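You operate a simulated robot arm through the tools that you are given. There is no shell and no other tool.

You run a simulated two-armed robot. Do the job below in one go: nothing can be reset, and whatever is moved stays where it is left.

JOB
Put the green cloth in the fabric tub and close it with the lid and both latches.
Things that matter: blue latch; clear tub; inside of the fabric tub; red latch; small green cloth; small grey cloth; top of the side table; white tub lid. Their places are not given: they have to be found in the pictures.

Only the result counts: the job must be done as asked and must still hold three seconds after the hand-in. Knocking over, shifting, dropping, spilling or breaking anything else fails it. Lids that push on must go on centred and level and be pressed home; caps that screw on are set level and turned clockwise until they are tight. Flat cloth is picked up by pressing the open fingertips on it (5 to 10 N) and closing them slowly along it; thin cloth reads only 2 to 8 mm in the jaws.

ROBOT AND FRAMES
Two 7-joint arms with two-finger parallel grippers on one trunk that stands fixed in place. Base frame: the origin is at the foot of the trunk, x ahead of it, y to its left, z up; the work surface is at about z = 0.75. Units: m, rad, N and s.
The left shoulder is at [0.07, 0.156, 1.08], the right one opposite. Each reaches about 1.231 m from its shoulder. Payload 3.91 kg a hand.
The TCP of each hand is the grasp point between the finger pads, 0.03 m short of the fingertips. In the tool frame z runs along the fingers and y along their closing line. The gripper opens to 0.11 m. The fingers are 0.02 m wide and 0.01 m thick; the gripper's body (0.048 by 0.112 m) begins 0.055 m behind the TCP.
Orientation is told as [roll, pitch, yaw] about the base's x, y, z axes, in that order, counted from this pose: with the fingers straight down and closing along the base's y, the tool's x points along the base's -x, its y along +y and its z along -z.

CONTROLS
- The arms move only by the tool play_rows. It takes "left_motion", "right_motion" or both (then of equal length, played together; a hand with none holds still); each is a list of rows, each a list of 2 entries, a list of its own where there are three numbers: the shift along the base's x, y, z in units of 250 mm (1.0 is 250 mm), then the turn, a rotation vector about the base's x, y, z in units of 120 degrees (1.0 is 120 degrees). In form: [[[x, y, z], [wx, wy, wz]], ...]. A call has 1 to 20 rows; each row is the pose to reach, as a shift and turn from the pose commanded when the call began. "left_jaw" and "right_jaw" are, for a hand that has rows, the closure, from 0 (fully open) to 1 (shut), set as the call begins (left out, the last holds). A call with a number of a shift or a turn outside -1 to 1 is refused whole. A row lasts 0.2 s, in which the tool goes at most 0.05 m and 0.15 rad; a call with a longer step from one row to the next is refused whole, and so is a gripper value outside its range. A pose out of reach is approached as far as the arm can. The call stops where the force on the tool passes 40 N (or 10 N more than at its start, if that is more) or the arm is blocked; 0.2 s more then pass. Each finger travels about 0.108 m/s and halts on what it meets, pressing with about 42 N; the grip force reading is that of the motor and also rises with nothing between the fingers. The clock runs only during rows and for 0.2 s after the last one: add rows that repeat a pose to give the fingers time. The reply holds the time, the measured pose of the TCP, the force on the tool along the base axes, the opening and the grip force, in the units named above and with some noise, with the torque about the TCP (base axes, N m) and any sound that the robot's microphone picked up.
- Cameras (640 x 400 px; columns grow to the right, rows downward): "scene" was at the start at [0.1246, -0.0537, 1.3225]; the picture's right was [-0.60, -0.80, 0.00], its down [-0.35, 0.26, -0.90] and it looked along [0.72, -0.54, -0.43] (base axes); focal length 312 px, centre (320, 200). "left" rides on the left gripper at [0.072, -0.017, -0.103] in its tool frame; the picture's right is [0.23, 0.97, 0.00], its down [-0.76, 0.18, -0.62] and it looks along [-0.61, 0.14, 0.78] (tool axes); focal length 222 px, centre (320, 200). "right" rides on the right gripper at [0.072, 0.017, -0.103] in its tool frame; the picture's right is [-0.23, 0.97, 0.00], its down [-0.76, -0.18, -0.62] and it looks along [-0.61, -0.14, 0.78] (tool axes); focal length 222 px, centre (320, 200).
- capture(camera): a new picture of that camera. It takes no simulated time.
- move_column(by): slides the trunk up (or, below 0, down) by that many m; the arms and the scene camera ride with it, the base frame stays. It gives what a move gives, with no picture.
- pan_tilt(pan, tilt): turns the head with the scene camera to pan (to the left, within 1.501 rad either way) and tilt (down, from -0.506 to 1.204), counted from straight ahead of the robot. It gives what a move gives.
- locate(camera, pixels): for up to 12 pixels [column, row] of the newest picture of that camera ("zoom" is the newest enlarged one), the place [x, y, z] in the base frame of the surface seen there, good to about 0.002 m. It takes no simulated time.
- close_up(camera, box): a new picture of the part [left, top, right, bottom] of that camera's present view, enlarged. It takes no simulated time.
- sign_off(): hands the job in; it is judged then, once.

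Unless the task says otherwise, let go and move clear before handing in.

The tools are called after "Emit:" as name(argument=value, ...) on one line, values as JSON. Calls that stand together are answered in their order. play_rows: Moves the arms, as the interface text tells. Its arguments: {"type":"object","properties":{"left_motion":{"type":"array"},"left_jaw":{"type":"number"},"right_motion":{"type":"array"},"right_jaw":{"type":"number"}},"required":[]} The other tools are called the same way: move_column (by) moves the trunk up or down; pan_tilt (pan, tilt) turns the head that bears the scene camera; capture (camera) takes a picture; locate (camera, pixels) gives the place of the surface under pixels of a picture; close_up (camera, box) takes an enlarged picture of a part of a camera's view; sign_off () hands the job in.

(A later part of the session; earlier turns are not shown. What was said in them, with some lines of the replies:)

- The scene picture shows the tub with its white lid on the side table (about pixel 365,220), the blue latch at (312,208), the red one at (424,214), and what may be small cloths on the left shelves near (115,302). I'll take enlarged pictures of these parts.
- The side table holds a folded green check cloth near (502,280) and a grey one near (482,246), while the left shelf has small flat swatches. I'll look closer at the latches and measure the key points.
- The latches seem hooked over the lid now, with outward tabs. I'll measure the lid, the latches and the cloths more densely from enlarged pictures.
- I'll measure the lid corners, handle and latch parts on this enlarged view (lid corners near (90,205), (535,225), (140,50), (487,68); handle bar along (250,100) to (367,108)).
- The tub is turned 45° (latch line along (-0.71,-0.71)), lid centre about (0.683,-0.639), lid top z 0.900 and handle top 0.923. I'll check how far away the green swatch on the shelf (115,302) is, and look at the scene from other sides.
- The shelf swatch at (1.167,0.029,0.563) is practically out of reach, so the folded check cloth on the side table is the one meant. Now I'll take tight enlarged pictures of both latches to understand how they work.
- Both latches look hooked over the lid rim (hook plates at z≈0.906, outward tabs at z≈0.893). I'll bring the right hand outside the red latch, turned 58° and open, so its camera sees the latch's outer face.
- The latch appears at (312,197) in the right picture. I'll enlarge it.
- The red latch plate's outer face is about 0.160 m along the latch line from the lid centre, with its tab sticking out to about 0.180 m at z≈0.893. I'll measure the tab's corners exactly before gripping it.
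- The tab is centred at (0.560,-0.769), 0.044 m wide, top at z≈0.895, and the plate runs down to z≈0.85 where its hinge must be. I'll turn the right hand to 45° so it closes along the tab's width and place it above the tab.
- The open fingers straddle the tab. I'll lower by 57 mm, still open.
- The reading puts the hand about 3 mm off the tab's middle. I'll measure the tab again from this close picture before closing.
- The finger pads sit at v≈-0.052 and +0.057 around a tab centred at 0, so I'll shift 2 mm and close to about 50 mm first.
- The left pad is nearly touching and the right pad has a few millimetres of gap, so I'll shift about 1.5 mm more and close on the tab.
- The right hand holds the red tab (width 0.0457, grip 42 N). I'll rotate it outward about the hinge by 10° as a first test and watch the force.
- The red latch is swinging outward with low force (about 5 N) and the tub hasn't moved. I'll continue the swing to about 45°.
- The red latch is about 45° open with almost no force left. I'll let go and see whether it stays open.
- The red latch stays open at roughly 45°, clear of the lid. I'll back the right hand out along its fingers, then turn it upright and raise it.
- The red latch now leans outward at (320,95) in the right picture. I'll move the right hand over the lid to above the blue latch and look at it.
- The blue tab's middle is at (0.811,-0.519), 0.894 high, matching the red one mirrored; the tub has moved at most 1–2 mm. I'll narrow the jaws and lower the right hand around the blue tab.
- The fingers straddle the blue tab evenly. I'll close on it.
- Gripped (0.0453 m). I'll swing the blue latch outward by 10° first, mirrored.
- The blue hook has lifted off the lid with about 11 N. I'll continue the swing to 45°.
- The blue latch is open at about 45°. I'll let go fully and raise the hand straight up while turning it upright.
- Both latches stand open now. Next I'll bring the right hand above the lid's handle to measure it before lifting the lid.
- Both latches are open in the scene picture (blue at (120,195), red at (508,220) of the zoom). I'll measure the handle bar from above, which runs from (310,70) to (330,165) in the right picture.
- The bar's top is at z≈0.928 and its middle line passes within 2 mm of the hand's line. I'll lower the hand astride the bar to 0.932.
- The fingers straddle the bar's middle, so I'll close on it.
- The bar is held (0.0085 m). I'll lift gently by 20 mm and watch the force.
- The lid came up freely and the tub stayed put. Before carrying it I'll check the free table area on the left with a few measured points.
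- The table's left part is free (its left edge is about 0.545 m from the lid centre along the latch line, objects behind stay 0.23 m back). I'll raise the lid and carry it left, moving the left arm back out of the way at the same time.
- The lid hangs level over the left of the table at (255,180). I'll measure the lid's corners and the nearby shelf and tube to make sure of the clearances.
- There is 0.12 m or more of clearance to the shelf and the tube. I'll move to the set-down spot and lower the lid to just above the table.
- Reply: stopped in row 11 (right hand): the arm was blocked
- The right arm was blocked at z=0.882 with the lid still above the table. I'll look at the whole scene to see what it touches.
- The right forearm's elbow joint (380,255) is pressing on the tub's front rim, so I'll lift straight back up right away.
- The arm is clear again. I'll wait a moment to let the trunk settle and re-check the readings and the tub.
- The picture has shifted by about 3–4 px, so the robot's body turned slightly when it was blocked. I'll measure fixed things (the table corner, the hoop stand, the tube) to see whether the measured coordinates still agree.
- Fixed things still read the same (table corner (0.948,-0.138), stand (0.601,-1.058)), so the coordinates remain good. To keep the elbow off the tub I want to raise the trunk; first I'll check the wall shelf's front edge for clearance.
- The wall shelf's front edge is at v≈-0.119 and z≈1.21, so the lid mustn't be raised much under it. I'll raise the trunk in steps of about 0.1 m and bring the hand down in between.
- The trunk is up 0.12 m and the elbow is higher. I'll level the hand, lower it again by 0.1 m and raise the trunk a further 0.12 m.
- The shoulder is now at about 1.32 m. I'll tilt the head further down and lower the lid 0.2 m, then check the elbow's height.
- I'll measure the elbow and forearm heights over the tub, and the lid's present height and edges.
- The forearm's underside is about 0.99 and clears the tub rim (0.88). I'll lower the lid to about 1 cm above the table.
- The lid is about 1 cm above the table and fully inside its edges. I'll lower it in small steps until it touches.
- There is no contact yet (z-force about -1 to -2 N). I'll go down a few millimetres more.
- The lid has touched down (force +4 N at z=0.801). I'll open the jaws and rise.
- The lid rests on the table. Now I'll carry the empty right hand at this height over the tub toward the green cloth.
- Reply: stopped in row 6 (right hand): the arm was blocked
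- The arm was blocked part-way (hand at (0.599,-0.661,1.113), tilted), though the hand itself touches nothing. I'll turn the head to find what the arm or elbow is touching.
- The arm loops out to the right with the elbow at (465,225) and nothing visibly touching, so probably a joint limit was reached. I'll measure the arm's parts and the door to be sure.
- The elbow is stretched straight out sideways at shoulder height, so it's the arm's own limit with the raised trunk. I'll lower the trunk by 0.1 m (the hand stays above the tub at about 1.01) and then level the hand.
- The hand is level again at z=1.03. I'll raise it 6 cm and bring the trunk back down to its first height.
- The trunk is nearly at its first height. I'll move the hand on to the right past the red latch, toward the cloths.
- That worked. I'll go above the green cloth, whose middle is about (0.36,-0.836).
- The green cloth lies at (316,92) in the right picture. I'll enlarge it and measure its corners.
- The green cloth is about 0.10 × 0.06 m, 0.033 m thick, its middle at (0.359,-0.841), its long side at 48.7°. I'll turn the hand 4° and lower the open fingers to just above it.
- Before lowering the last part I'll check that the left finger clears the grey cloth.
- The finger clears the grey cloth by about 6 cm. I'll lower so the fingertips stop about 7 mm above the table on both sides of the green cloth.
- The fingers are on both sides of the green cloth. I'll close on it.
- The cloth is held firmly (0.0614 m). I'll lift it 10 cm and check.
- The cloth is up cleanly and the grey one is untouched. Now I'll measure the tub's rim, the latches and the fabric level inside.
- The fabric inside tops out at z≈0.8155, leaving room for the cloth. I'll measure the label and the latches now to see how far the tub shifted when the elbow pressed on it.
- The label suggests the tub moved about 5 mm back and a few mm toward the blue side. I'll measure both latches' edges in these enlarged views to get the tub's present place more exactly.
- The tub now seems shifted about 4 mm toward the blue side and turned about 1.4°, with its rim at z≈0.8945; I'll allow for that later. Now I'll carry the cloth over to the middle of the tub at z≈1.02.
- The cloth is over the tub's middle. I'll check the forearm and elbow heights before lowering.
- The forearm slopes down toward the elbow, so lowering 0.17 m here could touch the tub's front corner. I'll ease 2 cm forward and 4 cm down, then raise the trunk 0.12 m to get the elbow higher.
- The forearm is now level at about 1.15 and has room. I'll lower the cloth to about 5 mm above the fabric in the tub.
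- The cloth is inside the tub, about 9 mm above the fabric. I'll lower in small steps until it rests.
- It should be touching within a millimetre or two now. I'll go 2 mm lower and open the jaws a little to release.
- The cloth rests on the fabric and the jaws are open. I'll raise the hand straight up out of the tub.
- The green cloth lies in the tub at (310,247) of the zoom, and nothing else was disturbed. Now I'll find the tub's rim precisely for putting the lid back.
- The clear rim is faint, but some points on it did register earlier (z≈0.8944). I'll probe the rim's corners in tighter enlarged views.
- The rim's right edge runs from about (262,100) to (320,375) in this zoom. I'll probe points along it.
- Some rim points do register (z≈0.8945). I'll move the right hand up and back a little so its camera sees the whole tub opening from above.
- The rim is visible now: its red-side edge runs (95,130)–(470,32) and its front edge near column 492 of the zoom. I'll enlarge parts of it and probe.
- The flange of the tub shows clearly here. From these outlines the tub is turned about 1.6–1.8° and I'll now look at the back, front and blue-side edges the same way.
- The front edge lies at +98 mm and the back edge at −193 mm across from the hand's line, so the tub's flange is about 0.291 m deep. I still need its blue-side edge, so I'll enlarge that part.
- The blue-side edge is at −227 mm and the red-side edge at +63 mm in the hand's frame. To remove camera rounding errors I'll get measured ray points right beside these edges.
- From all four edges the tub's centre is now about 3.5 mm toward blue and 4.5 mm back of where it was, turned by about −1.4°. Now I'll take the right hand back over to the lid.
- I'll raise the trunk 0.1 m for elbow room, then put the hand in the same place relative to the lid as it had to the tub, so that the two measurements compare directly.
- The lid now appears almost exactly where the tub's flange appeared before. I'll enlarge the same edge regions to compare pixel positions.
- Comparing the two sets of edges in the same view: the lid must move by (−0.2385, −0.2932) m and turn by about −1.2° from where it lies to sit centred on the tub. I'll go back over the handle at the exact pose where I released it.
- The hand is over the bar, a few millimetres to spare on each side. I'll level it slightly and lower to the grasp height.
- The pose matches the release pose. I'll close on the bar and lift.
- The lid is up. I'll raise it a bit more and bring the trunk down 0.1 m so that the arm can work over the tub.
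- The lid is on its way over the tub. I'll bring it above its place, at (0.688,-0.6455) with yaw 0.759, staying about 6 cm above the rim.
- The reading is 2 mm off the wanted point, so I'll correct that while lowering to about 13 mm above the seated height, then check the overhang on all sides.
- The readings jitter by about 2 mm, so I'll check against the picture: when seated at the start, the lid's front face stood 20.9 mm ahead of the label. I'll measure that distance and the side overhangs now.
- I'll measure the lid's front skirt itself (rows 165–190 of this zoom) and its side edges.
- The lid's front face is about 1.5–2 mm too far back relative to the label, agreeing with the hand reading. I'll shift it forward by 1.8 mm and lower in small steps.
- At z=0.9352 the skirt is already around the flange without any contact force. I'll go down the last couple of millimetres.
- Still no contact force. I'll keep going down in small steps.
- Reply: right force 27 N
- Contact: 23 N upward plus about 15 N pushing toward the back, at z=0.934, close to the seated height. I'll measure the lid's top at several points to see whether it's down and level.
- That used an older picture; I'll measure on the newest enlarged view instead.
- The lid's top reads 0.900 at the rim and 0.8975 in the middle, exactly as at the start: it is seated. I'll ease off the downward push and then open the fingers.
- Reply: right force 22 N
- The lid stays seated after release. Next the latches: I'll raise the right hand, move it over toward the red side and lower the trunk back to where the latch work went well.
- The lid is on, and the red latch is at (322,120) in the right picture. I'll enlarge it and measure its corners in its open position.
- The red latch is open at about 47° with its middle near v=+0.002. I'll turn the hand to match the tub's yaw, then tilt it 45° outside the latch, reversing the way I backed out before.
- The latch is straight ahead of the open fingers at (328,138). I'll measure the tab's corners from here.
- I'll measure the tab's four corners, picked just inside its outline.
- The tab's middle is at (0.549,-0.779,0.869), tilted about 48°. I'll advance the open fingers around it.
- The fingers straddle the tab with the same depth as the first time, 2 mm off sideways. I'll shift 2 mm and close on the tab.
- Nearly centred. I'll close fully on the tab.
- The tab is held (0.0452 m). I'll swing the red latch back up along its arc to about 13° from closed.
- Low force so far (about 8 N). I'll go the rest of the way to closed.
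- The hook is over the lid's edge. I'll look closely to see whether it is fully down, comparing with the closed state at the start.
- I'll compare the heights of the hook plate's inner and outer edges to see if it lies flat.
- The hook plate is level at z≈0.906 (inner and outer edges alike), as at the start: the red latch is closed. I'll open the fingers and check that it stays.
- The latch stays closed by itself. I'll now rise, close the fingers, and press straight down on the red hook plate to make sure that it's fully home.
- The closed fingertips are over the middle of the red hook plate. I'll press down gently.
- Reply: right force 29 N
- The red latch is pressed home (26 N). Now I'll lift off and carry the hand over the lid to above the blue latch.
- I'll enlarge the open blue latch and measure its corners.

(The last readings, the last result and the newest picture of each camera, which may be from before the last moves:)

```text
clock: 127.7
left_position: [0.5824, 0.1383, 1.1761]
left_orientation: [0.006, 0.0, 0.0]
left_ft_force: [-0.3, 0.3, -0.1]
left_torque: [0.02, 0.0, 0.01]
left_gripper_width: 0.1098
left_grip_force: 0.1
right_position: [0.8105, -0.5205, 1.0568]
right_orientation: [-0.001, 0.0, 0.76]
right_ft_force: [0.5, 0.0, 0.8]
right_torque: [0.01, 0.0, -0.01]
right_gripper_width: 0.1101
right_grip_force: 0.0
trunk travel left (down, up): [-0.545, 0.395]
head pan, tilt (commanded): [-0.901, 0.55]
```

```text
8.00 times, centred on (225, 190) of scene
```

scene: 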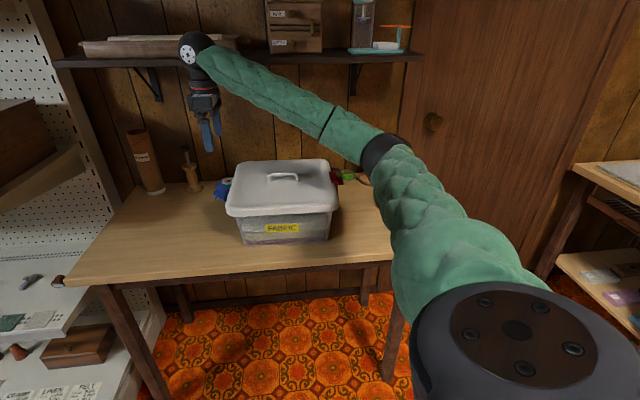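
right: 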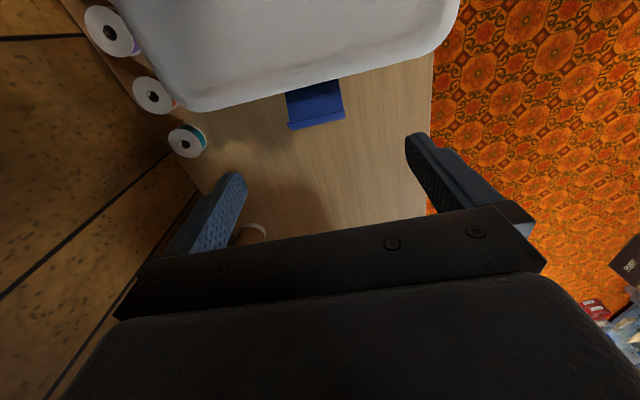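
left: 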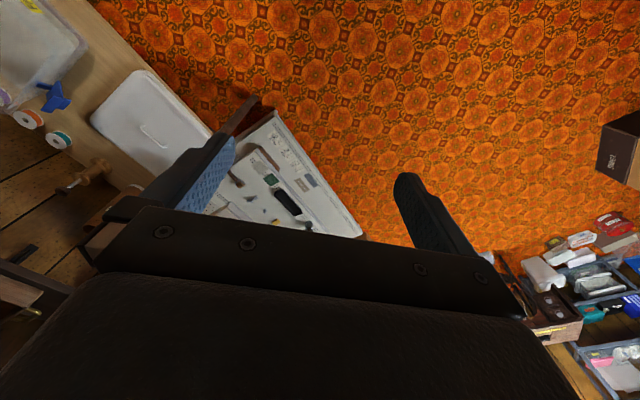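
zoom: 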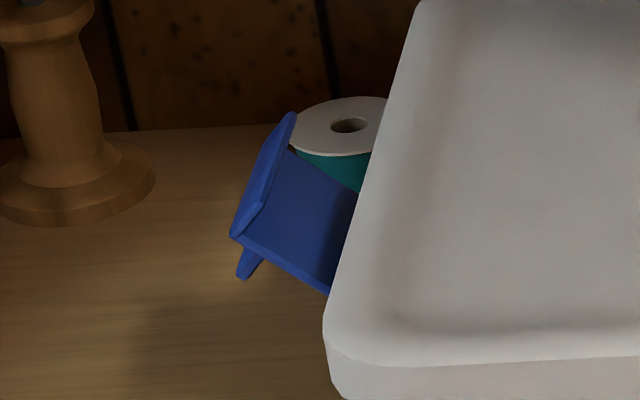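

I'll measure both ends of the blue hook plate.

Emit:
close_up(camera="right", box=[280, 95, 360, 140])

Emit:
locate(camera="zoom", pixels=[[80, 235], [110, 265], [505, 160], [510, 195], [90, 250], [500, 180], [300, 215], [300, 190], [90, 210], [490, 135], [200, 240], [400, 195]])

```text
8.00 times, centred on (320, 118) of right
```

zoom: 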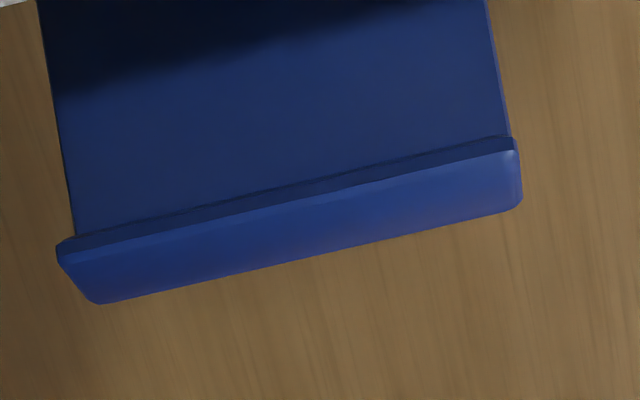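

```text
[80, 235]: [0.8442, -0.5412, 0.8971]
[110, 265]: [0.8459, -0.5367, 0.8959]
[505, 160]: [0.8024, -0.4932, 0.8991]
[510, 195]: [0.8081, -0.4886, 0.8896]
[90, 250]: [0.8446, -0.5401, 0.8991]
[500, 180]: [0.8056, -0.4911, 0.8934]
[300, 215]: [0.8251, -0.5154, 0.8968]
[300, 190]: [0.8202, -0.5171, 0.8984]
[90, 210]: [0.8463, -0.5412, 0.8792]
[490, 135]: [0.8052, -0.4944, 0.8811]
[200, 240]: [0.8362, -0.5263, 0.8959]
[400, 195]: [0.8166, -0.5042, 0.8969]
```

The blue latch's middle is at v≈−0.008. I'll re-check the lid's front face for the present yaw of the tub.

Emit:
close_up(camera="scene", box=[215, 195, 345, 255])

Emit:
locate(camera="zoom", pixels=[[100, 96], [170, 95], [240, 92], [310, 88], [380, 85], [450, 80], [520, 74], [240, 165], [300, 160], [360, 158], [270, 170], [330, 165]])

```text
4.92 times, centred on (280, 225) of scene
```

zoom: 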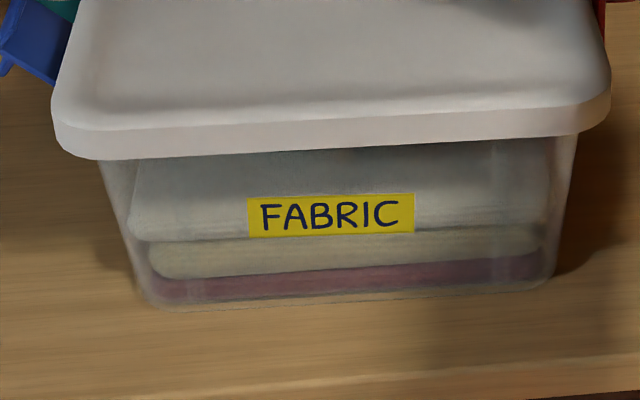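

```text
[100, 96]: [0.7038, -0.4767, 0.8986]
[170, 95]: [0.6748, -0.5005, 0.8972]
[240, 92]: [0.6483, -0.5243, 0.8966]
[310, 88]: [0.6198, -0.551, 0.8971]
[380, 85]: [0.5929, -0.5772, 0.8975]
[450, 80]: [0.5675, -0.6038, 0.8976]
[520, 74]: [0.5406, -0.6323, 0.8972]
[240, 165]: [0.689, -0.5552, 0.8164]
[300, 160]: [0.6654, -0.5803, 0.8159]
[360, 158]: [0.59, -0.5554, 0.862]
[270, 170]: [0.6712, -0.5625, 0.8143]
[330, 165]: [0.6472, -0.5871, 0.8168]
```

I picked rows on the top; the skirt is lower. I'll measure it at the right rows.

Emit:
locate(camera="zoom", pixels=[[120, 146], [200, 144], [280, 139], [360, 134], [440, 128], [520, 122], [260, 218], [300, 216], [340, 214], [380, 212], [405, 208], [320, 225]])

```text
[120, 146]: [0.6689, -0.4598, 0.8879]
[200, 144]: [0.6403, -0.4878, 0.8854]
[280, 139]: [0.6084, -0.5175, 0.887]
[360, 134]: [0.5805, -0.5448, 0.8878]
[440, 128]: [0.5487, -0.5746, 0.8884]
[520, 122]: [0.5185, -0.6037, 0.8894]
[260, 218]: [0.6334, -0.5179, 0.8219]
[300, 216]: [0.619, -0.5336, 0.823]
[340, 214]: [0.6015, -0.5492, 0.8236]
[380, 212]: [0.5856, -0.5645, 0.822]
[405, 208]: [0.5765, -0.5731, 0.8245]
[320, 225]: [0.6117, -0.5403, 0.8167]
```

The tub's yaw is steady (about −1.4°). I'll bring the right hand down beside the blue latch with the fingers wide open, tilting it 48° outward on the way (the reverse of the way I left it).

Emit:
play_rows(right_motion=[[[0.0052, -0.0412, -0.0072], [0, 0, 0]], [[0.0552, 0.0088, -0.0672], [-0.0459, 0.0483, 0]], [[0.1052, 0.0588, -0.1472], [-0.0919, 0.0966, 0]], [[0.1352, 0.0888, -0.2472], [-0.1378, 0.145, 0]], [[0.1652, 0.1188, -0.3472], [-0.1837, 0.1933, 0]], [[0.1852, 0.1388, -0.4472], [-0.2296, 0.2416, 0]], [[0.1852, 0.1388, -0.5472], [-0.2756, 0.2899, 0]], [[0.1852, 0.1388, -0.5472], [-0.2756, 0.2899, 0]]], right_jaw=0.0)

Emit:
capture(camera="right")

Emit:
close_up(camera="scene", box=[140, 110, 300, 240])

```text
clock: 129.5
left_position: [0.582, 0.1378, 1.1764]
left_orientation: [0.006, -0.001, -0.001]
left_ft_force: [-0.2, -0.8, -0.1]
left_torque: [0.04, 0.0, 0.03]
left_gripper_width: 0.1102
left_grip_force: 0.1
right_position: [0.8561, -0.487, 0.9203]
right_orientation: [0.0, 0.839, 0.759]
right_ft_force: [-0.5, 0.6, -0.3]
right_torque: [0.0, -0.01, -0.03]
right_gripper_width: 0.1101
right_grip_force: 0.1
trunk travel left (down, up): [-0.545, 0.395]
head pan, tilt (commanded): [-0.901, 0.55]
```

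```text
taken
```

right: 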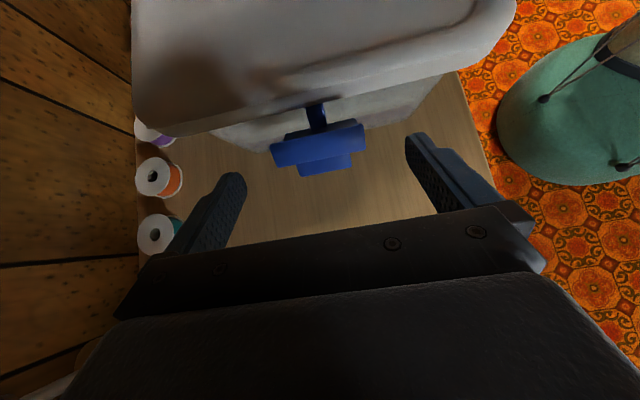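

```text
3.08 times, centred on (220, 175) of scene
```

zoom: 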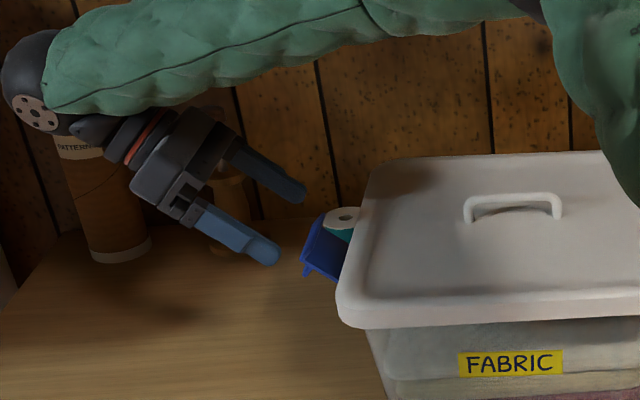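

The blue latch is ahead of the fingers at (317,148), its tab at (325,163). I'll measure the tab.

Emit:
close_up(camera="right", box=[265, 95, 370, 180])

Emit:
locate(camera="right", pixels=[[303, 174], [350, 167], [301, 165], [350, 155], [326, 170], [274, 148], [362, 130], [277, 164], [362, 150], [318, 145], [326, 163], [315, 118]])

```text
4.71 times, centred on (318, 138) of right
```

zoom: 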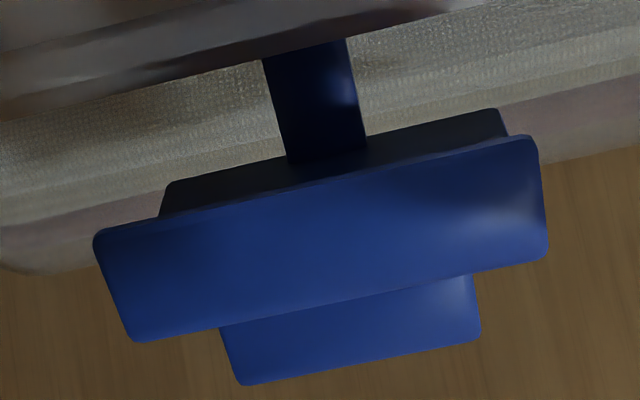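

```text
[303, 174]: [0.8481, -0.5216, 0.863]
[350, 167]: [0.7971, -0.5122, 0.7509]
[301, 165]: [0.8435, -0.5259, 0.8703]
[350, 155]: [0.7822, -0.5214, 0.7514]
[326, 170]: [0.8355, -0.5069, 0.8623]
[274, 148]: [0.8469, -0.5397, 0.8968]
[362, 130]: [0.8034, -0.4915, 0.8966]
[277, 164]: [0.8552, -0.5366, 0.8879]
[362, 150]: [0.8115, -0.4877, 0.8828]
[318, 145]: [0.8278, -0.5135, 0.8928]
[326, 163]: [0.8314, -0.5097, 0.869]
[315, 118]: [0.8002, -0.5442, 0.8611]
```

I'll measure the tab's corners on the enlarged view.

Emit:
locate(camera="zoom", pixels=[[250, 372], [470, 333], [236, 335], [465, 290], [360, 355], [350, 315], [110, 240], [530, 150], [140, 330], [540, 245]])

```text
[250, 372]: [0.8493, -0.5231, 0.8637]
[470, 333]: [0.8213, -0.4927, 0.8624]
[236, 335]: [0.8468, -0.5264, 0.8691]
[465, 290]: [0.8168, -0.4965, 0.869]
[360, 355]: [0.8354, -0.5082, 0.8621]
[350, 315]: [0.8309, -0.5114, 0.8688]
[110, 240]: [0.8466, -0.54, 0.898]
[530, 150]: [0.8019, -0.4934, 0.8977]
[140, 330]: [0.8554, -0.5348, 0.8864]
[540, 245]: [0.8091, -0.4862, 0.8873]
```

The blue tab mirrors the red one (outer edge at −0.200, middle v≈−0.010). I'll move the fingers down around it.

Emit:
play_rows(right_motion=[[[-0.005, -0.01, -0.05], [0, 0, 0]], [[-0.025, -0.03, -0.1], [0, 0, 0]], [[-0.05, -0.055, -0.15], [0, 0, 0]], [[-0.078, -0.083, -0.2004], [0, 0, 0]], [[-0.078, -0.083, -0.2004], [0, 0, 0]]], right_jaw=0.1)

Emit:
close_up(camera="right", box=[220, 120, 420, 240])

Emit:
close_up(camera="scene", box=[160, 130, 280, 220])

```text
clock: 130.7
left_position: [0.5832, 0.1402, 1.1757]
left_orientation: [0.004, 0.001, -0.002]
left_ft_force: [-0.2, 0.1, -0.2]
left_torque: [0.0, -0.01, 0.03]
left_gripper_width: 0.1098
left_grip_force: 0.1
right_position: [0.8376, -0.5072, 0.871]
right_orientation: [0.001, 0.838, 0.763]
right_ft_force: [1.1, -0.2, 0.2]
right_torque: [0.0, 0.04, 0.05]
right_gripper_width: 0.0993
right_grip_force: 0.0
trunk travel left (down, up): [-0.545, 0.395]
head pan, tilt (commanded): [-0.901, 0.55]
```

```text
3.20 times, centred on (320, 180) of right
```

zoom: 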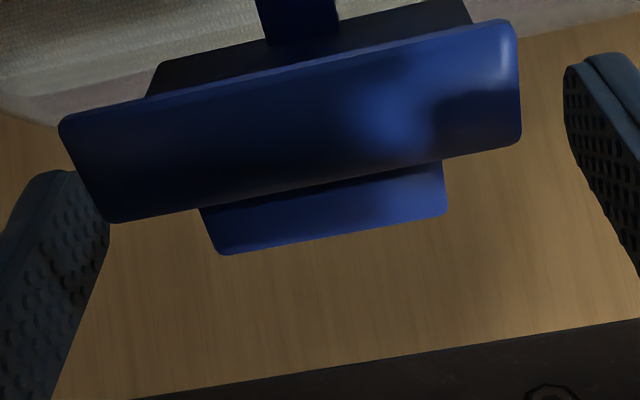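

```text
4.44 times, centred on (220, 175) of scene
```

zoom: 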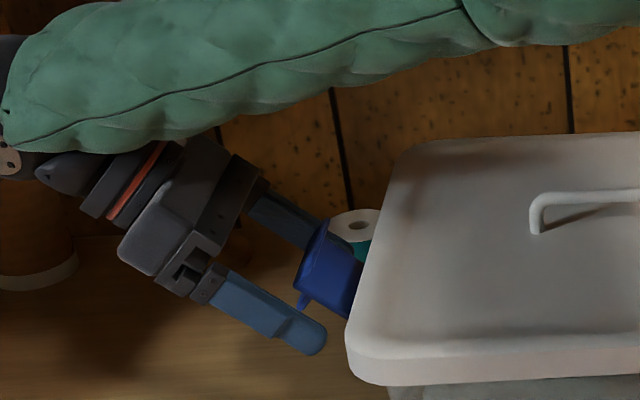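

The tab lies between the fingers at the right depth. I'll close on it.

Emit:
play_rows(right_motion=[[[0.002, -0.002, 0], [0, 0, 0]], [[0.002, -0.002, 0], [0, 0, 0]], [[0.002, -0.002, 0], [0, 0, 0]]], right_jaw=0.54)

Emit:
close_up(camera="right", box=[220, 120, 420, 240])

```text
clock: 131.5
left_position: [0.5841, 0.1393, 1.1754]
left_orientation: [0.004, 0.001, -0.002]
left_ft_force: [0.3, 0.1, -0.7]
left_torque: [0.01, -0.02, -0.03]
left_gripper_width: 0.1099
left_grip_force: 0.1
right_position: [0.8384, -0.5066, 0.87]
right_orientation: [0.001, 0.839, 0.763]
right_ft_force: [-0.2, -0.5, -0.2]
right_torque: [-0.01, -0.01, 0.03]
right_gripper_width: 0.0505
right_grip_force: 0.0
trunk travel left (down, up): [-0.545, 0.395]
head pan, tilt (commanded): [-0.901, 0.55]
```

```text
3.20 times, centred on (320, 180) of right
```

zoom: 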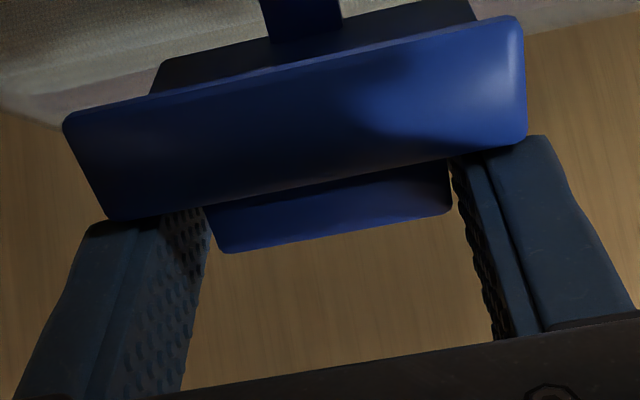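

Centred. I'll close fully.

Emit:
play_rows(right_motion=[[[0, 0, 0], [0, 0, 0]], [[0, 0, 0], [0, 0, 0]], [[0, 0, 0], [0, 0, 0]]], right_jaw=1.0)

Emit:
close_up(camera="right", box=[220, 120, 420, 240])

```text
clock: 132.3
left_position: [0.5835, 0.1386, 1.175]
left_orientation: [0.005, -0.001, -0.002]
left_ft_force: [-0.4, 0.8, 0.6]
left_torque: [0.0, -0.03, -0.01]
left_gripper_width: 0.11
left_grip_force: 0.0
right_position: [0.8379, -0.5067, 0.8689]
right_orientation: [0.001, 0.838, 0.764]
right_ft_force: [-3.2, 1.9, 0.1]
right_torque: [0.03, -0.12, -0.05]
right_gripper_width: 0.0454
right_grip_force: 42.1
trunk travel left (down, up): [-0.545, 0.395]
head pan, tilt (commanded): [-0.901, 0.55]
```

```text
3.20 times, centred on (320, 180) of right
```

zoom: 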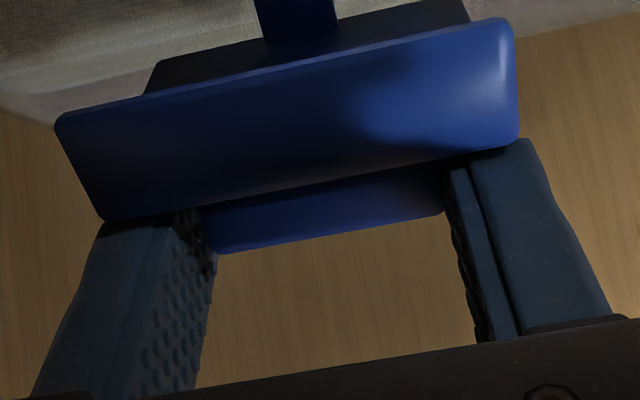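

Held (0.0454 m). I'll swing the blue latch up along its arc to about 13° from closed.

Emit:
play_rows(right_motion=[[[-0.007, -0.0066, 0.0216], [0.0402, -0.0423, 0]], [[-0.0154, -0.0146, 0.0424], [0.0804, -0.0846, 0]], [[-0.0255, -0.0243, 0.0612], [0.1206, -0.1268, 0]], [[-0.0374, -0.0356, 0.0784], [0.1607, -0.1691, 0]], [[-0.0507, -0.0482, 0.0936], [0.2009, -0.2114, 0]]])

Emit:
close_up(camera="scene", box=[170, 130, 290, 220])

Emit:
close_up(camera="right", box=[220, 120, 420, 240])

```text
clock: 133.5
left_position: [0.5826, 0.1393, 1.1764]
left_orientation: [0.007, -0.001, -0.002]
left_ft_force: [-0.1, -0.1, -0.1]
left_torque: [0.0, 0.0, 0.01]
left_gripper_width: 0.1099
left_grip_force: 0.0
right_position: [0.8251, -0.52, 0.8944]
right_orientation: [0.0, 0.224, 0.761]
right_ft_force: [-4.4, -5.4, 5.0]
right_torque: [-0.27, 0.4, -0.26]
right_gripper_width: 0.0454
right_grip_force: 41.9
trunk travel left (down, up): [-0.545, 0.395]
head pan, tilt (commanded): [-0.901, 0.55]
```

```text
4.44 times, centred on (230, 175) of scene
```

zoom: 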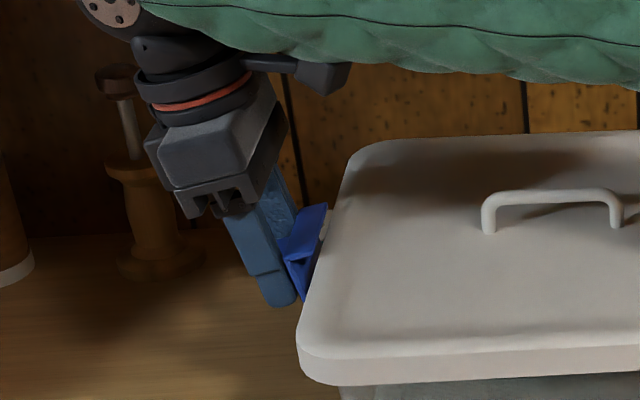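

```text
3.20 times, centred on (320, 180) of right
```

zoom: 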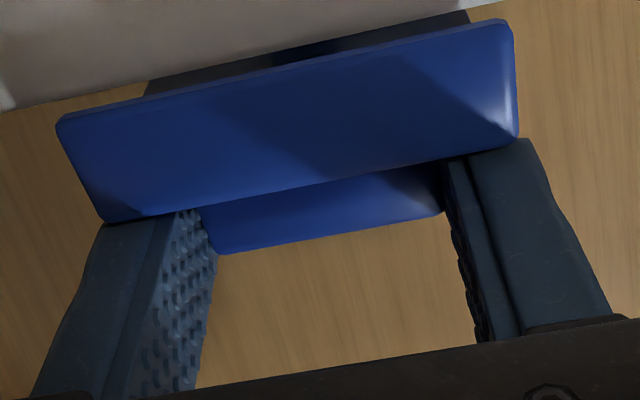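

The forces mirror those at the red latch. I'll complete the swing to closed.

Emit:
play_rows(right_motion=[[[-0.0072, -0.0069, 0.0064], [0.0201, -0.0211, 0]], [[-0.0145, -0.0138, 0.0124], [0.0402, -0.0423, 0]], [[-0.0212, -0.0201, 0.0168], [0.0574, -0.0604, 0]], [[-0.0278, -0.0265, 0.0212], [0.0746, -0.0785, 0]]])

Emit:
close_up(camera="scene", box=[210, 165, 250, 195])

Emit:
close_up(camera="right", box=[220, 120, 420, 240])

```text
clock: 134.5
left_position: [0.5826, 0.138, 1.1766]
left_orientation: [0.008, -0.001, -0.002]
left_ft_force: [-0.2, 0.0, 0.9]
left_torque: [-0.03, 0.0, -0.01]
left_gripper_width: 0.11
left_grip_force: 0.0
right_position: [0.817, -0.5271, 0.9]
right_orientation: [0.001, 0.0, 0.762]
right_ft_force: [-8.2, -9.9, 10.5]
right_torque: [-0.51, 0.63, 0.08]
right_gripper_width: 0.0454
right_grip_force: 41.7
trunk travel left (down, up): [-0.545, 0.395]
head pan, tilt (commanded): [-0.901, 0.55]
```

```text
13.33 times, centred on (230, 180) of scene
```

zoom: 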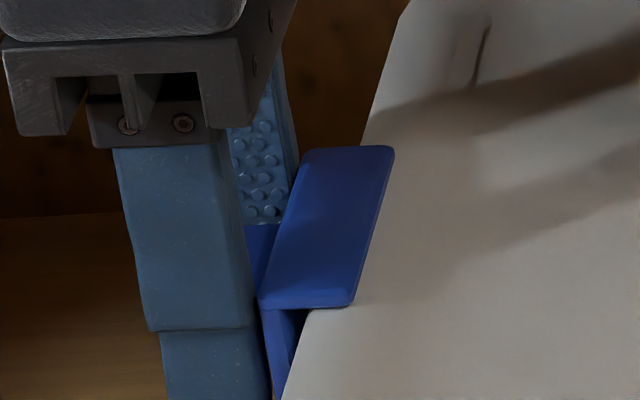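

```text
3.20 times, centred on (320, 180) of right
```

zoom: 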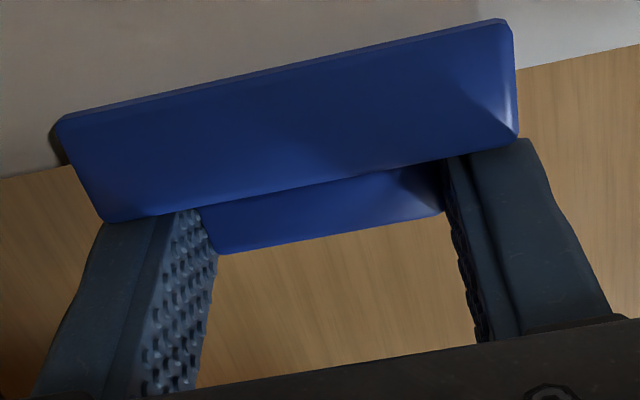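

The hook is over the lid's edge. I'll measure whether it lies level.

Emit:
close_up(camera="scene", box=[210, 165, 250, 195])

Emit:
locate(camera="zoom", pixels=[[385, 158], [370, 210], [358, 260], [348, 295], [345, 160], [330, 210], [310, 260], [318, 160], [295, 220], [275, 280], [285, 260], [420, 260]])

```text
13.33 times, centred on (230, 180) of scene
```

zoom: 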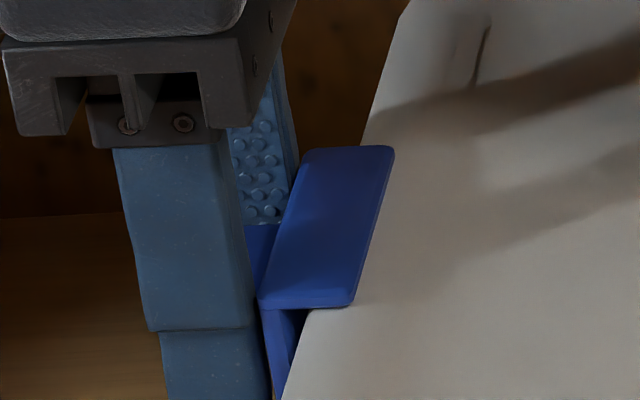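

```text
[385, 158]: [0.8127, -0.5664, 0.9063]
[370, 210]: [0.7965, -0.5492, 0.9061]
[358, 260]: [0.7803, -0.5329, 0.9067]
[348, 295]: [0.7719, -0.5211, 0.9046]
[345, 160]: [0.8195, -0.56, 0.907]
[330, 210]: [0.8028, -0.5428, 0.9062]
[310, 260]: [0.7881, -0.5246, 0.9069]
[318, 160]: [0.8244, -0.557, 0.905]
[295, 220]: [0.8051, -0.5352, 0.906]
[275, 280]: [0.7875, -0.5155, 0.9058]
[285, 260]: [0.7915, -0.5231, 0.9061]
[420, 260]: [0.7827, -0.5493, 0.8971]
```

The blue hook is level at z≈0.906 too. I'll open the fingers, rise, close them and press down on the blue hook plate as I did on the red one.

Emit:
play_rows(right_motion=[[[0, 0, 0], [0, 0, 0]], [[0, 0, 0], [0, 0, 0]], [[0, 0, 0.06], [0, 0, 0]], [[0, 0, 0.16], [0, 0, 0]], [[0, 0, 0.28], [0, 0, 0]], [[0, 0, 0.28], [0, 0, 0]]], right_jaw=0.2)

Emit:
play_rows(right_motion=[[[-0.03, -0.03, 0], [0, 0, 0]], [[-0.0648, -0.0596, 0], [0, 0, 0]], [[-0.0648, -0.0596, 0], [0, 0, 0]], [[-0.0648, -0.0596, -0.05], [0, 0, 0]], [[-0.0648, -0.0596, -0.1], [0, 0, 0]], [[-0.0648, -0.0596, -0.1], [0, 0, 0]]], right_jaw=1.0)

Emit:
close_up(camera="right", box=[220, 100, 420, 240])

Emit:
close_up(camera="scene", box=[200, 155, 260, 200])

```text
clock: 135.9
left_position: [0.5829, 0.1377, 1.1768]
left_orientation: [0.007, 0.001, -0.003]
left_ft_force: [0.7, -0.5, -0.3]
left_torque: [0.02, -0.03, 0.01]
left_gripper_width: 0.1103
left_grip_force: 0.0
right_position: [0.8195, -0.528, 0.9699]
right_orientation: [-0.001, -0.001, 0.762]
right_ft_force: [-0.1, -0.1, -0.6]
right_torque: [0.04, 0.01, 0.01]
right_gripper_width: 0.088
right_grip_force: 0.1
trunk travel left (down, up): [-0.545, 0.395]
head pan, tilt (commanded): [-0.901, 0.55]
```

```text
clock: 137.3
left_position: [0.5841, 0.1386, 1.1764]
left_orientation: [0.007, 0.001, -0.002]
left_ft_force: [0.9, 0.1, 0.3]
left_torque: [0.0, 0.05, -0.02]
left_gripper_width: 0.1101
left_grip_force: 0.0
right_position: [0.8015, -0.54, 0.945]
right_orientation: [0.0, 0.001, 0.764]
right_ft_force: [0.2, 0.5, -0.3]
right_torque: [-0.02, 0.01, 0.0]
right_gripper_width: 0.0001
right_grip_force: 37.4
trunk travel left (down, up): [-0.545, 0.395]
head pan, tilt (commanded): [-0.901, 0.55]
```

```text
2.86 times, centred on (320, 170) of right
```

zoom: 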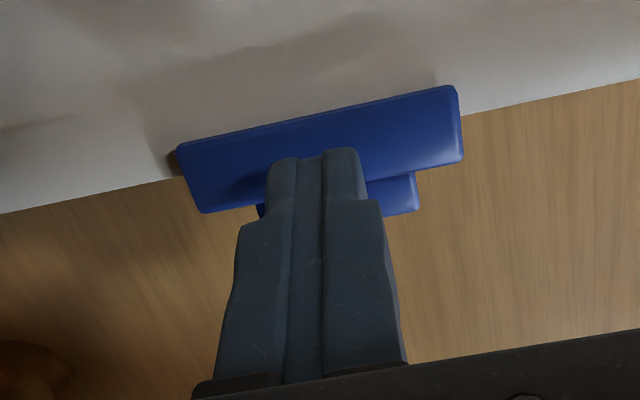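

```text
8.89 times, centred on (230, 178) of scene
```

zoom: 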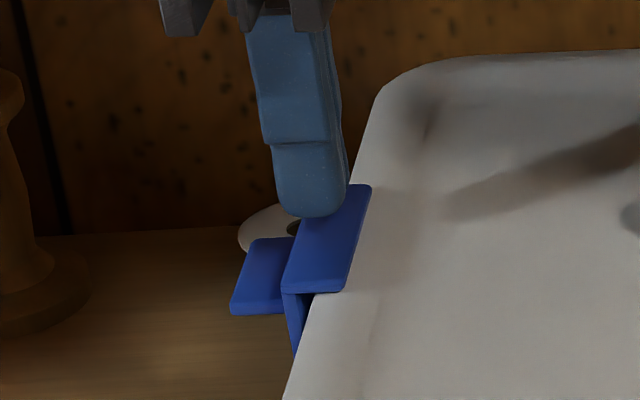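

The closed fingertips are over the blue hook plate. I'll press down gently.

Emit:
play_rows(right_motion=[[[-0.004, -0.004, -0.016], [0, 0, 0]], [[-0.004, -0.004, -0.032], [0, 0, 0]], [[-0.004, -0.004, -0.036], [0, 0, 0]], [[-0.004, -0.004, -0.036], [0, 0, 0]]])

Emit:
play_rows(right_motion=[[[0, 0, -0.004], [0, 0, 0]], [[0, 0, -0.008], [0, 0, 0]], [[0, 0, -0.008], [0, 0, 0]]])

```text
clock: 138.3
left_position: [0.5841, 0.139, 1.1747]
left_orientation: [0.006, 0.0, -0.002]
left_ft_force: [0.3, -0.2, 0.0]
left_torque: [-0.01, -0.01, 0.05]
left_gripper_width: 0.1101
left_grip_force: 0.1
right_position: [0.8015, -0.5408, 0.9354]
right_orientation: [0.0, 0.0, 0.761]
right_ft_force: [-0.1, 0.0, 0.4]
right_torque: [0.04, -0.02, 0.01]
right_gripper_width: 0.0
right_grip_force: 37.4
trunk travel left (down, up): [-0.545, 0.395]
head pan, tilt (commanded): [-0.901, 0.55]
```

```text
clock: 139.1
left_position: [0.583, 0.1377, 1.1774]
left_orientation: [0.006, -0.001, -0.001]
left_ft_force: [-0.2, -0.3, -0.5]
left_torque: [-0.01, 0.01, -0.01]
left_gripper_width: 0.11
left_grip_force: 0.0
right_position: [0.8007, -0.541, 0.9344]
right_orientation: [-0.002, -0.001, 0.759]
right_ft_force: [4.6, -6.8, 16.2]
right_torque: [-0.24, -0.08, 0.04]
right_gripper_width: 0.0001
right_grip_force: 37.4
trunk travel left (down, up): [-0.545, 0.395]
head pan, tilt (commanded): [-0.901, 0.55]
```

Pressed with 16 N; I'll add a little more and then lift off and move clear.

Emit:
play_rows(right_motion=[[[0, 0, -0.004], [0, 0, 0]], [[0, 0, -0.004], [0, 0, 0]]])

Emit:
play_rows(right_motion=[[[0, 0, 0.08], [0, 0, 0]], [[0, 0, 0.22], [0, 0, 0]], [[0, 0, 0.38], [0, 0, 0]], [[0, 0, 0.5], [0, 0, 0]], [[0, 0, 0.5], [0, 0, 0]]])

Emit:
close_up(camera="scene", box=[205, 145, 365, 255])

Emit:
capture(camera="right")

```text
clock: 139.7
left_position: [0.5826, 0.139, 1.1768]
left_orientation: [0.004, -0.001, -0.001]
left_ft_force: [0.5, 0.1, -0.8]
left_torque: [-0.04, -0.02, 0.0]
left_gripper_width: 0.1099
left_grip_force: 0.1
right_position: [0.8013, -0.5419, 0.9352]
right_orientation: [-0.003, -0.002, 0.76]
right_ft_force: [8.5, -10.6, 29.7]
right_torque: [-0.36, -0.24, 0.07]
right_gripper_width: 0.0
right_grip_force: 37.8
trunk travel left (down, up): [-0.545, 0.395]
head pan, tilt (commanded): [-0.901, 0.55]
```

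```text
clock: 140.9
left_position: [0.5843, 0.1385, 1.1755]
left_orientation: [0.005, 0.001, -0.003]
left_ft_force: [0.1, 0.3, 1.0]
left_torque: [0.03, 0.02, 0.03]
left_gripper_width: 0.1101
left_grip_force: 0.1
right_position: [0.8011, -0.5426, 1.0573]
right_orientation: [0.001, 0.002, 0.761]
right_ft_force: [-0.1, -0.6, 0.5]
right_torque: [0.02, 0.04, -0.01]
right_gripper_width: 0.0
right_grip_force: 37.4
trunk travel left (down, up): [-0.545, 0.395]
head pan, tilt (commanded): [-0.901, 0.55]
```

```text
3.64 times, centred on (285, 200) of scene
```

zoom: 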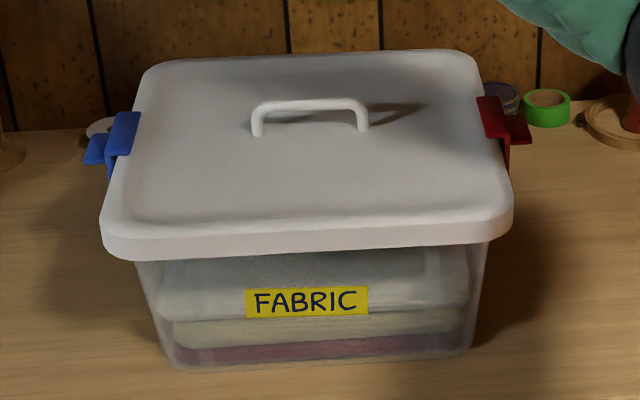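

```text
taken
```

right: 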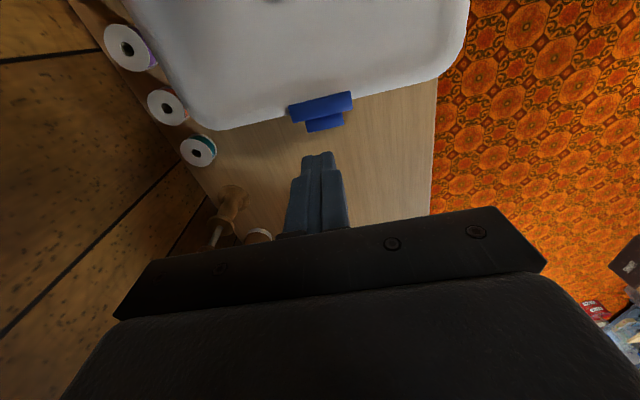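

Both latches are hooked over the lid. I'll check the lid's height at all corners and both hooks once more.

Emit:
locate(camera="zoom", pixels=[[115, 220], [500, 205], [160, 65], [465, 60], [310, 230], [310, 60], [125, 120], [118, 150], [490, 105], [495, 130], [95, 150], [518, 130]])

Emit:
close_up(camera="scene", box=[210, 165, 250, 195])

Emit:
close_up(camera="scene", box=[315, 160, 355, 195])

```text
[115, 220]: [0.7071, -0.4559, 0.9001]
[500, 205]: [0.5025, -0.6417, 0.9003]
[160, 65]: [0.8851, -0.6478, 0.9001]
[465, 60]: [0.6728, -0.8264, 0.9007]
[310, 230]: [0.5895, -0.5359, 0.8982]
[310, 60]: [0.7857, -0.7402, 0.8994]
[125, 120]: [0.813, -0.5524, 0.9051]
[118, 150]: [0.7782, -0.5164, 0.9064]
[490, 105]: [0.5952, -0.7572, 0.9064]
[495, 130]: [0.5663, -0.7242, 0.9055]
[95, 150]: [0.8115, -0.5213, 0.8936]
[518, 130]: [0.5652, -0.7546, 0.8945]
```

```text
13.33 times, centred on (230, 180) of scene
```

zoom: 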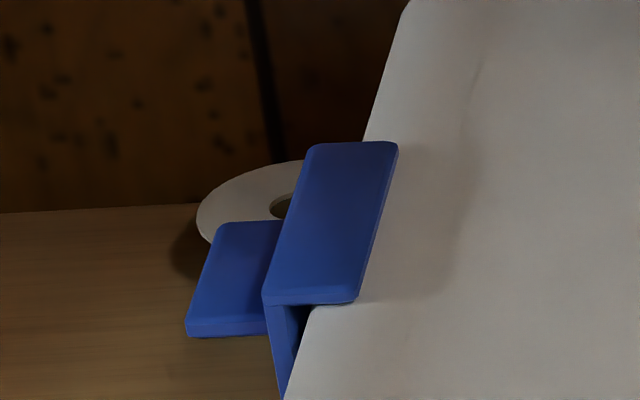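

```text
11.43 times, centred on (335, 178) of scene
```

zoom: 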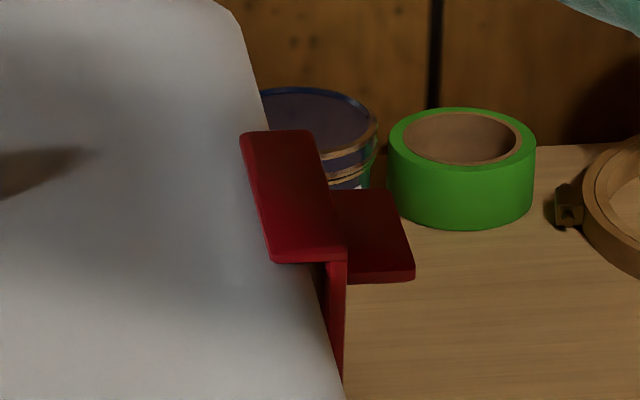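

The lid is level (0.9001–0.9007 at all four corners) and both hooks sit at 0.905–0.906 with the tabs at 0.894, as at the start. I'll move the right hand clear, back to about where it began.

Emit:
play_rows(right_motion=[[[0, 0, 0.1], [0, 0, 0]], [[-0.1, -0.07, 0.2], [0, 0, 0]], [[-0.22, -0.14, 0.25], [0, 0, 0]], [[-0.35, -0.22, 0.25], [0, 0, 0]], [[-0.48, -0.3, 0.25], [0, 0, 0]], [[-0.6, -0.38, 0.25], [0, 0, 0]], [[-0.72, -0.46, 0.25], [0, 0, 0]], [[-0.84, -0.54, 0.25], [0, 0, 0]], [[-0.96, -0.62, 0.25], [0, 0, 0]], [[-0.96, -0.62, 0.25], [0, 0, 0]]], right_jaw=0.0)

Emit:
capture(camera="scene")

Emit:
capture(camera="right")

```text
clock: 143.1
left_position: [0.5843, 0.1377, 1.1758]
left_orientation: [0.004, 0.0, -0.002]
left_ft_force: [-0.1, -0.2, -0.6]
left_torque: [-0.02, 0.01, 0.03]
left_gripper_width: 0.1097
left_grip_force: 0.1
right_position: [0.563, -0.698, 1.1194]
right_orientation: [0.0, 0.001, 0.76]
right_ft_force: [0.5, 0.6, 0.1]
right_torque: [0.0, 0.04, -0.01]
right_gripper_width: 0.1098
right_grip_force: 0.1
trunk travel left (down, up): [-0.545, 0.395]
head pan, tilt (commanded): [-0.901, 0.55]
```

```text
taken
```

scene: 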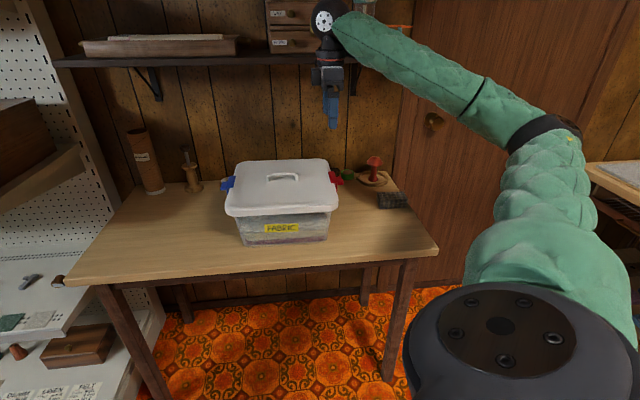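

```text
taken
```

right: 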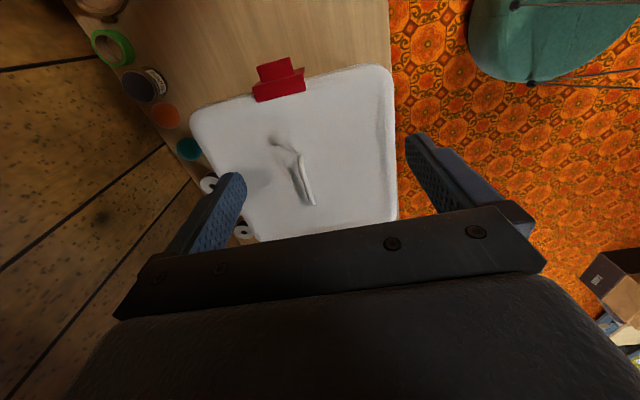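

Everything else looks undisturbed. As a last check I'll compare the inner and outer heights of both hook plates with several points each, and the grey cloth's place.

Emit:
close_up(camera="scene", box=[315, 160, 355, 195])

Emit:
locate(camera="zoom", pixels=[[250, 145], [258, 175], [266, 205], [274, 240], [305, 140], [315, 175], [325, 210], [335, 242], [345, 205], [395, 260], [375, 205], [338, 300]])

Emit:
close_up(camera="scene", box=[210, 165, 250, 195])

Emit:
locate(camera="zoom", pixels=[[390, 155], [378, 195], [366, 240], [355, 285], [318, 155], [303, 195], [288, 240], [272, 285], [225, 240], [200, 315], [255, 240], [282, 340]])

Emit:
locate(camera="scene", pixels=[[392, 199], [385, 195], [405, 200], [374, 180], [190, 188], [152, 190]])

```text
11.43 times, centred on (335, 178) of scene
```

zoom: 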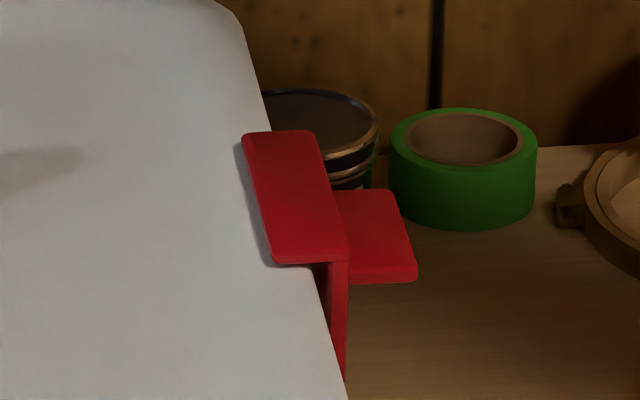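

```text
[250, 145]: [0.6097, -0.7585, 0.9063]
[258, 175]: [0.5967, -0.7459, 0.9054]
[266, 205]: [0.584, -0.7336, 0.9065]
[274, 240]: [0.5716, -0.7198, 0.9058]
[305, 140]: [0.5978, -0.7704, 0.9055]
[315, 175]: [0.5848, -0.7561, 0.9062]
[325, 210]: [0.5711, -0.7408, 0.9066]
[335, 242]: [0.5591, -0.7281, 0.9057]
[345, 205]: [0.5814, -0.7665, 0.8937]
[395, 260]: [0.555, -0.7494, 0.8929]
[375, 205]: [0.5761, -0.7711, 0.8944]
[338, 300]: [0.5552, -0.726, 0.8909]
```

```text
13.33 times, centred on (230, 180) of scene
```

zoom: 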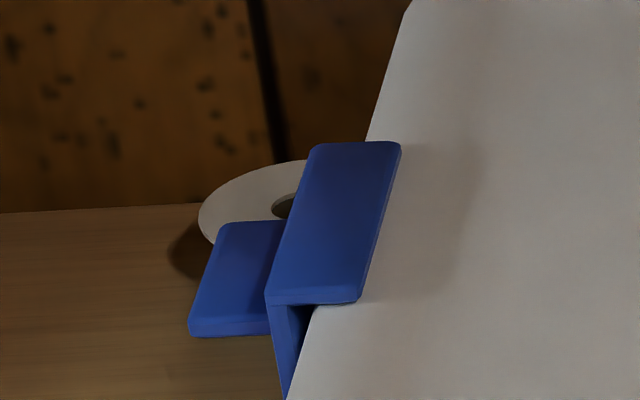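

```text
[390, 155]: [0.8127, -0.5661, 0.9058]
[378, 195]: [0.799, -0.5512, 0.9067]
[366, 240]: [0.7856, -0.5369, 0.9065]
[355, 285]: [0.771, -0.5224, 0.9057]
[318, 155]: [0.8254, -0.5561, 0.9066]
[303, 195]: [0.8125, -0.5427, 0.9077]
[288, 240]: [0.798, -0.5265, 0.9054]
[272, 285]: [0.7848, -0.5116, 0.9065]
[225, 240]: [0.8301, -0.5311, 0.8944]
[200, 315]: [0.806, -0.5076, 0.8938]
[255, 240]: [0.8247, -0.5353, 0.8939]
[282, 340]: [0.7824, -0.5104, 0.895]
```

```text
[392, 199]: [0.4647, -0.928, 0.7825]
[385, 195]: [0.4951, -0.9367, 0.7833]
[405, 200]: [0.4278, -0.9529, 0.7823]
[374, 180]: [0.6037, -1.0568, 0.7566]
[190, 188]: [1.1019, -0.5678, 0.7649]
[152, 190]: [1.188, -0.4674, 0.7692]
```

Both hook plates are level (red 0.9060 on both edges, blue 0.9062 inner and 0.9066 outer). The lid is level, the grey cloth and the other things are where they were, and both hands are clear, so I'll hand in the job.

Emit:
sign_off()

```text
The job is handed in.
```

The green cloth is in the fabric tub, the lid is on, and both latches are closed over it. I've handed the job in, but no result has come back.

- **Cloth:** the folded green check cloth from the side table lies on top of the fabric inside the tub. I took that to be the cloth meant, because the green swatch on the shelf was practically out of reach.
- **Lid:** it sits level, between 0.9001 and 0.9007 m at the four corners, the same height as at the start.
- **Latches:** both hook plates lie flat at about 0.906 m. I pressed each one down with 26 to 30 N after closing it.

**Tub moved:** while I was setting the lid aside, the right elbow pressed on the tub's front edge. The tub moved a few millimetres and turned about 1.4°, and the robot's body turned slightly too. I re-measured the tub and placed the lid to match.

The grey cloth and the other things I re-measured (the hoop stand, tube and spindle) are where they were. Both hands are clear.
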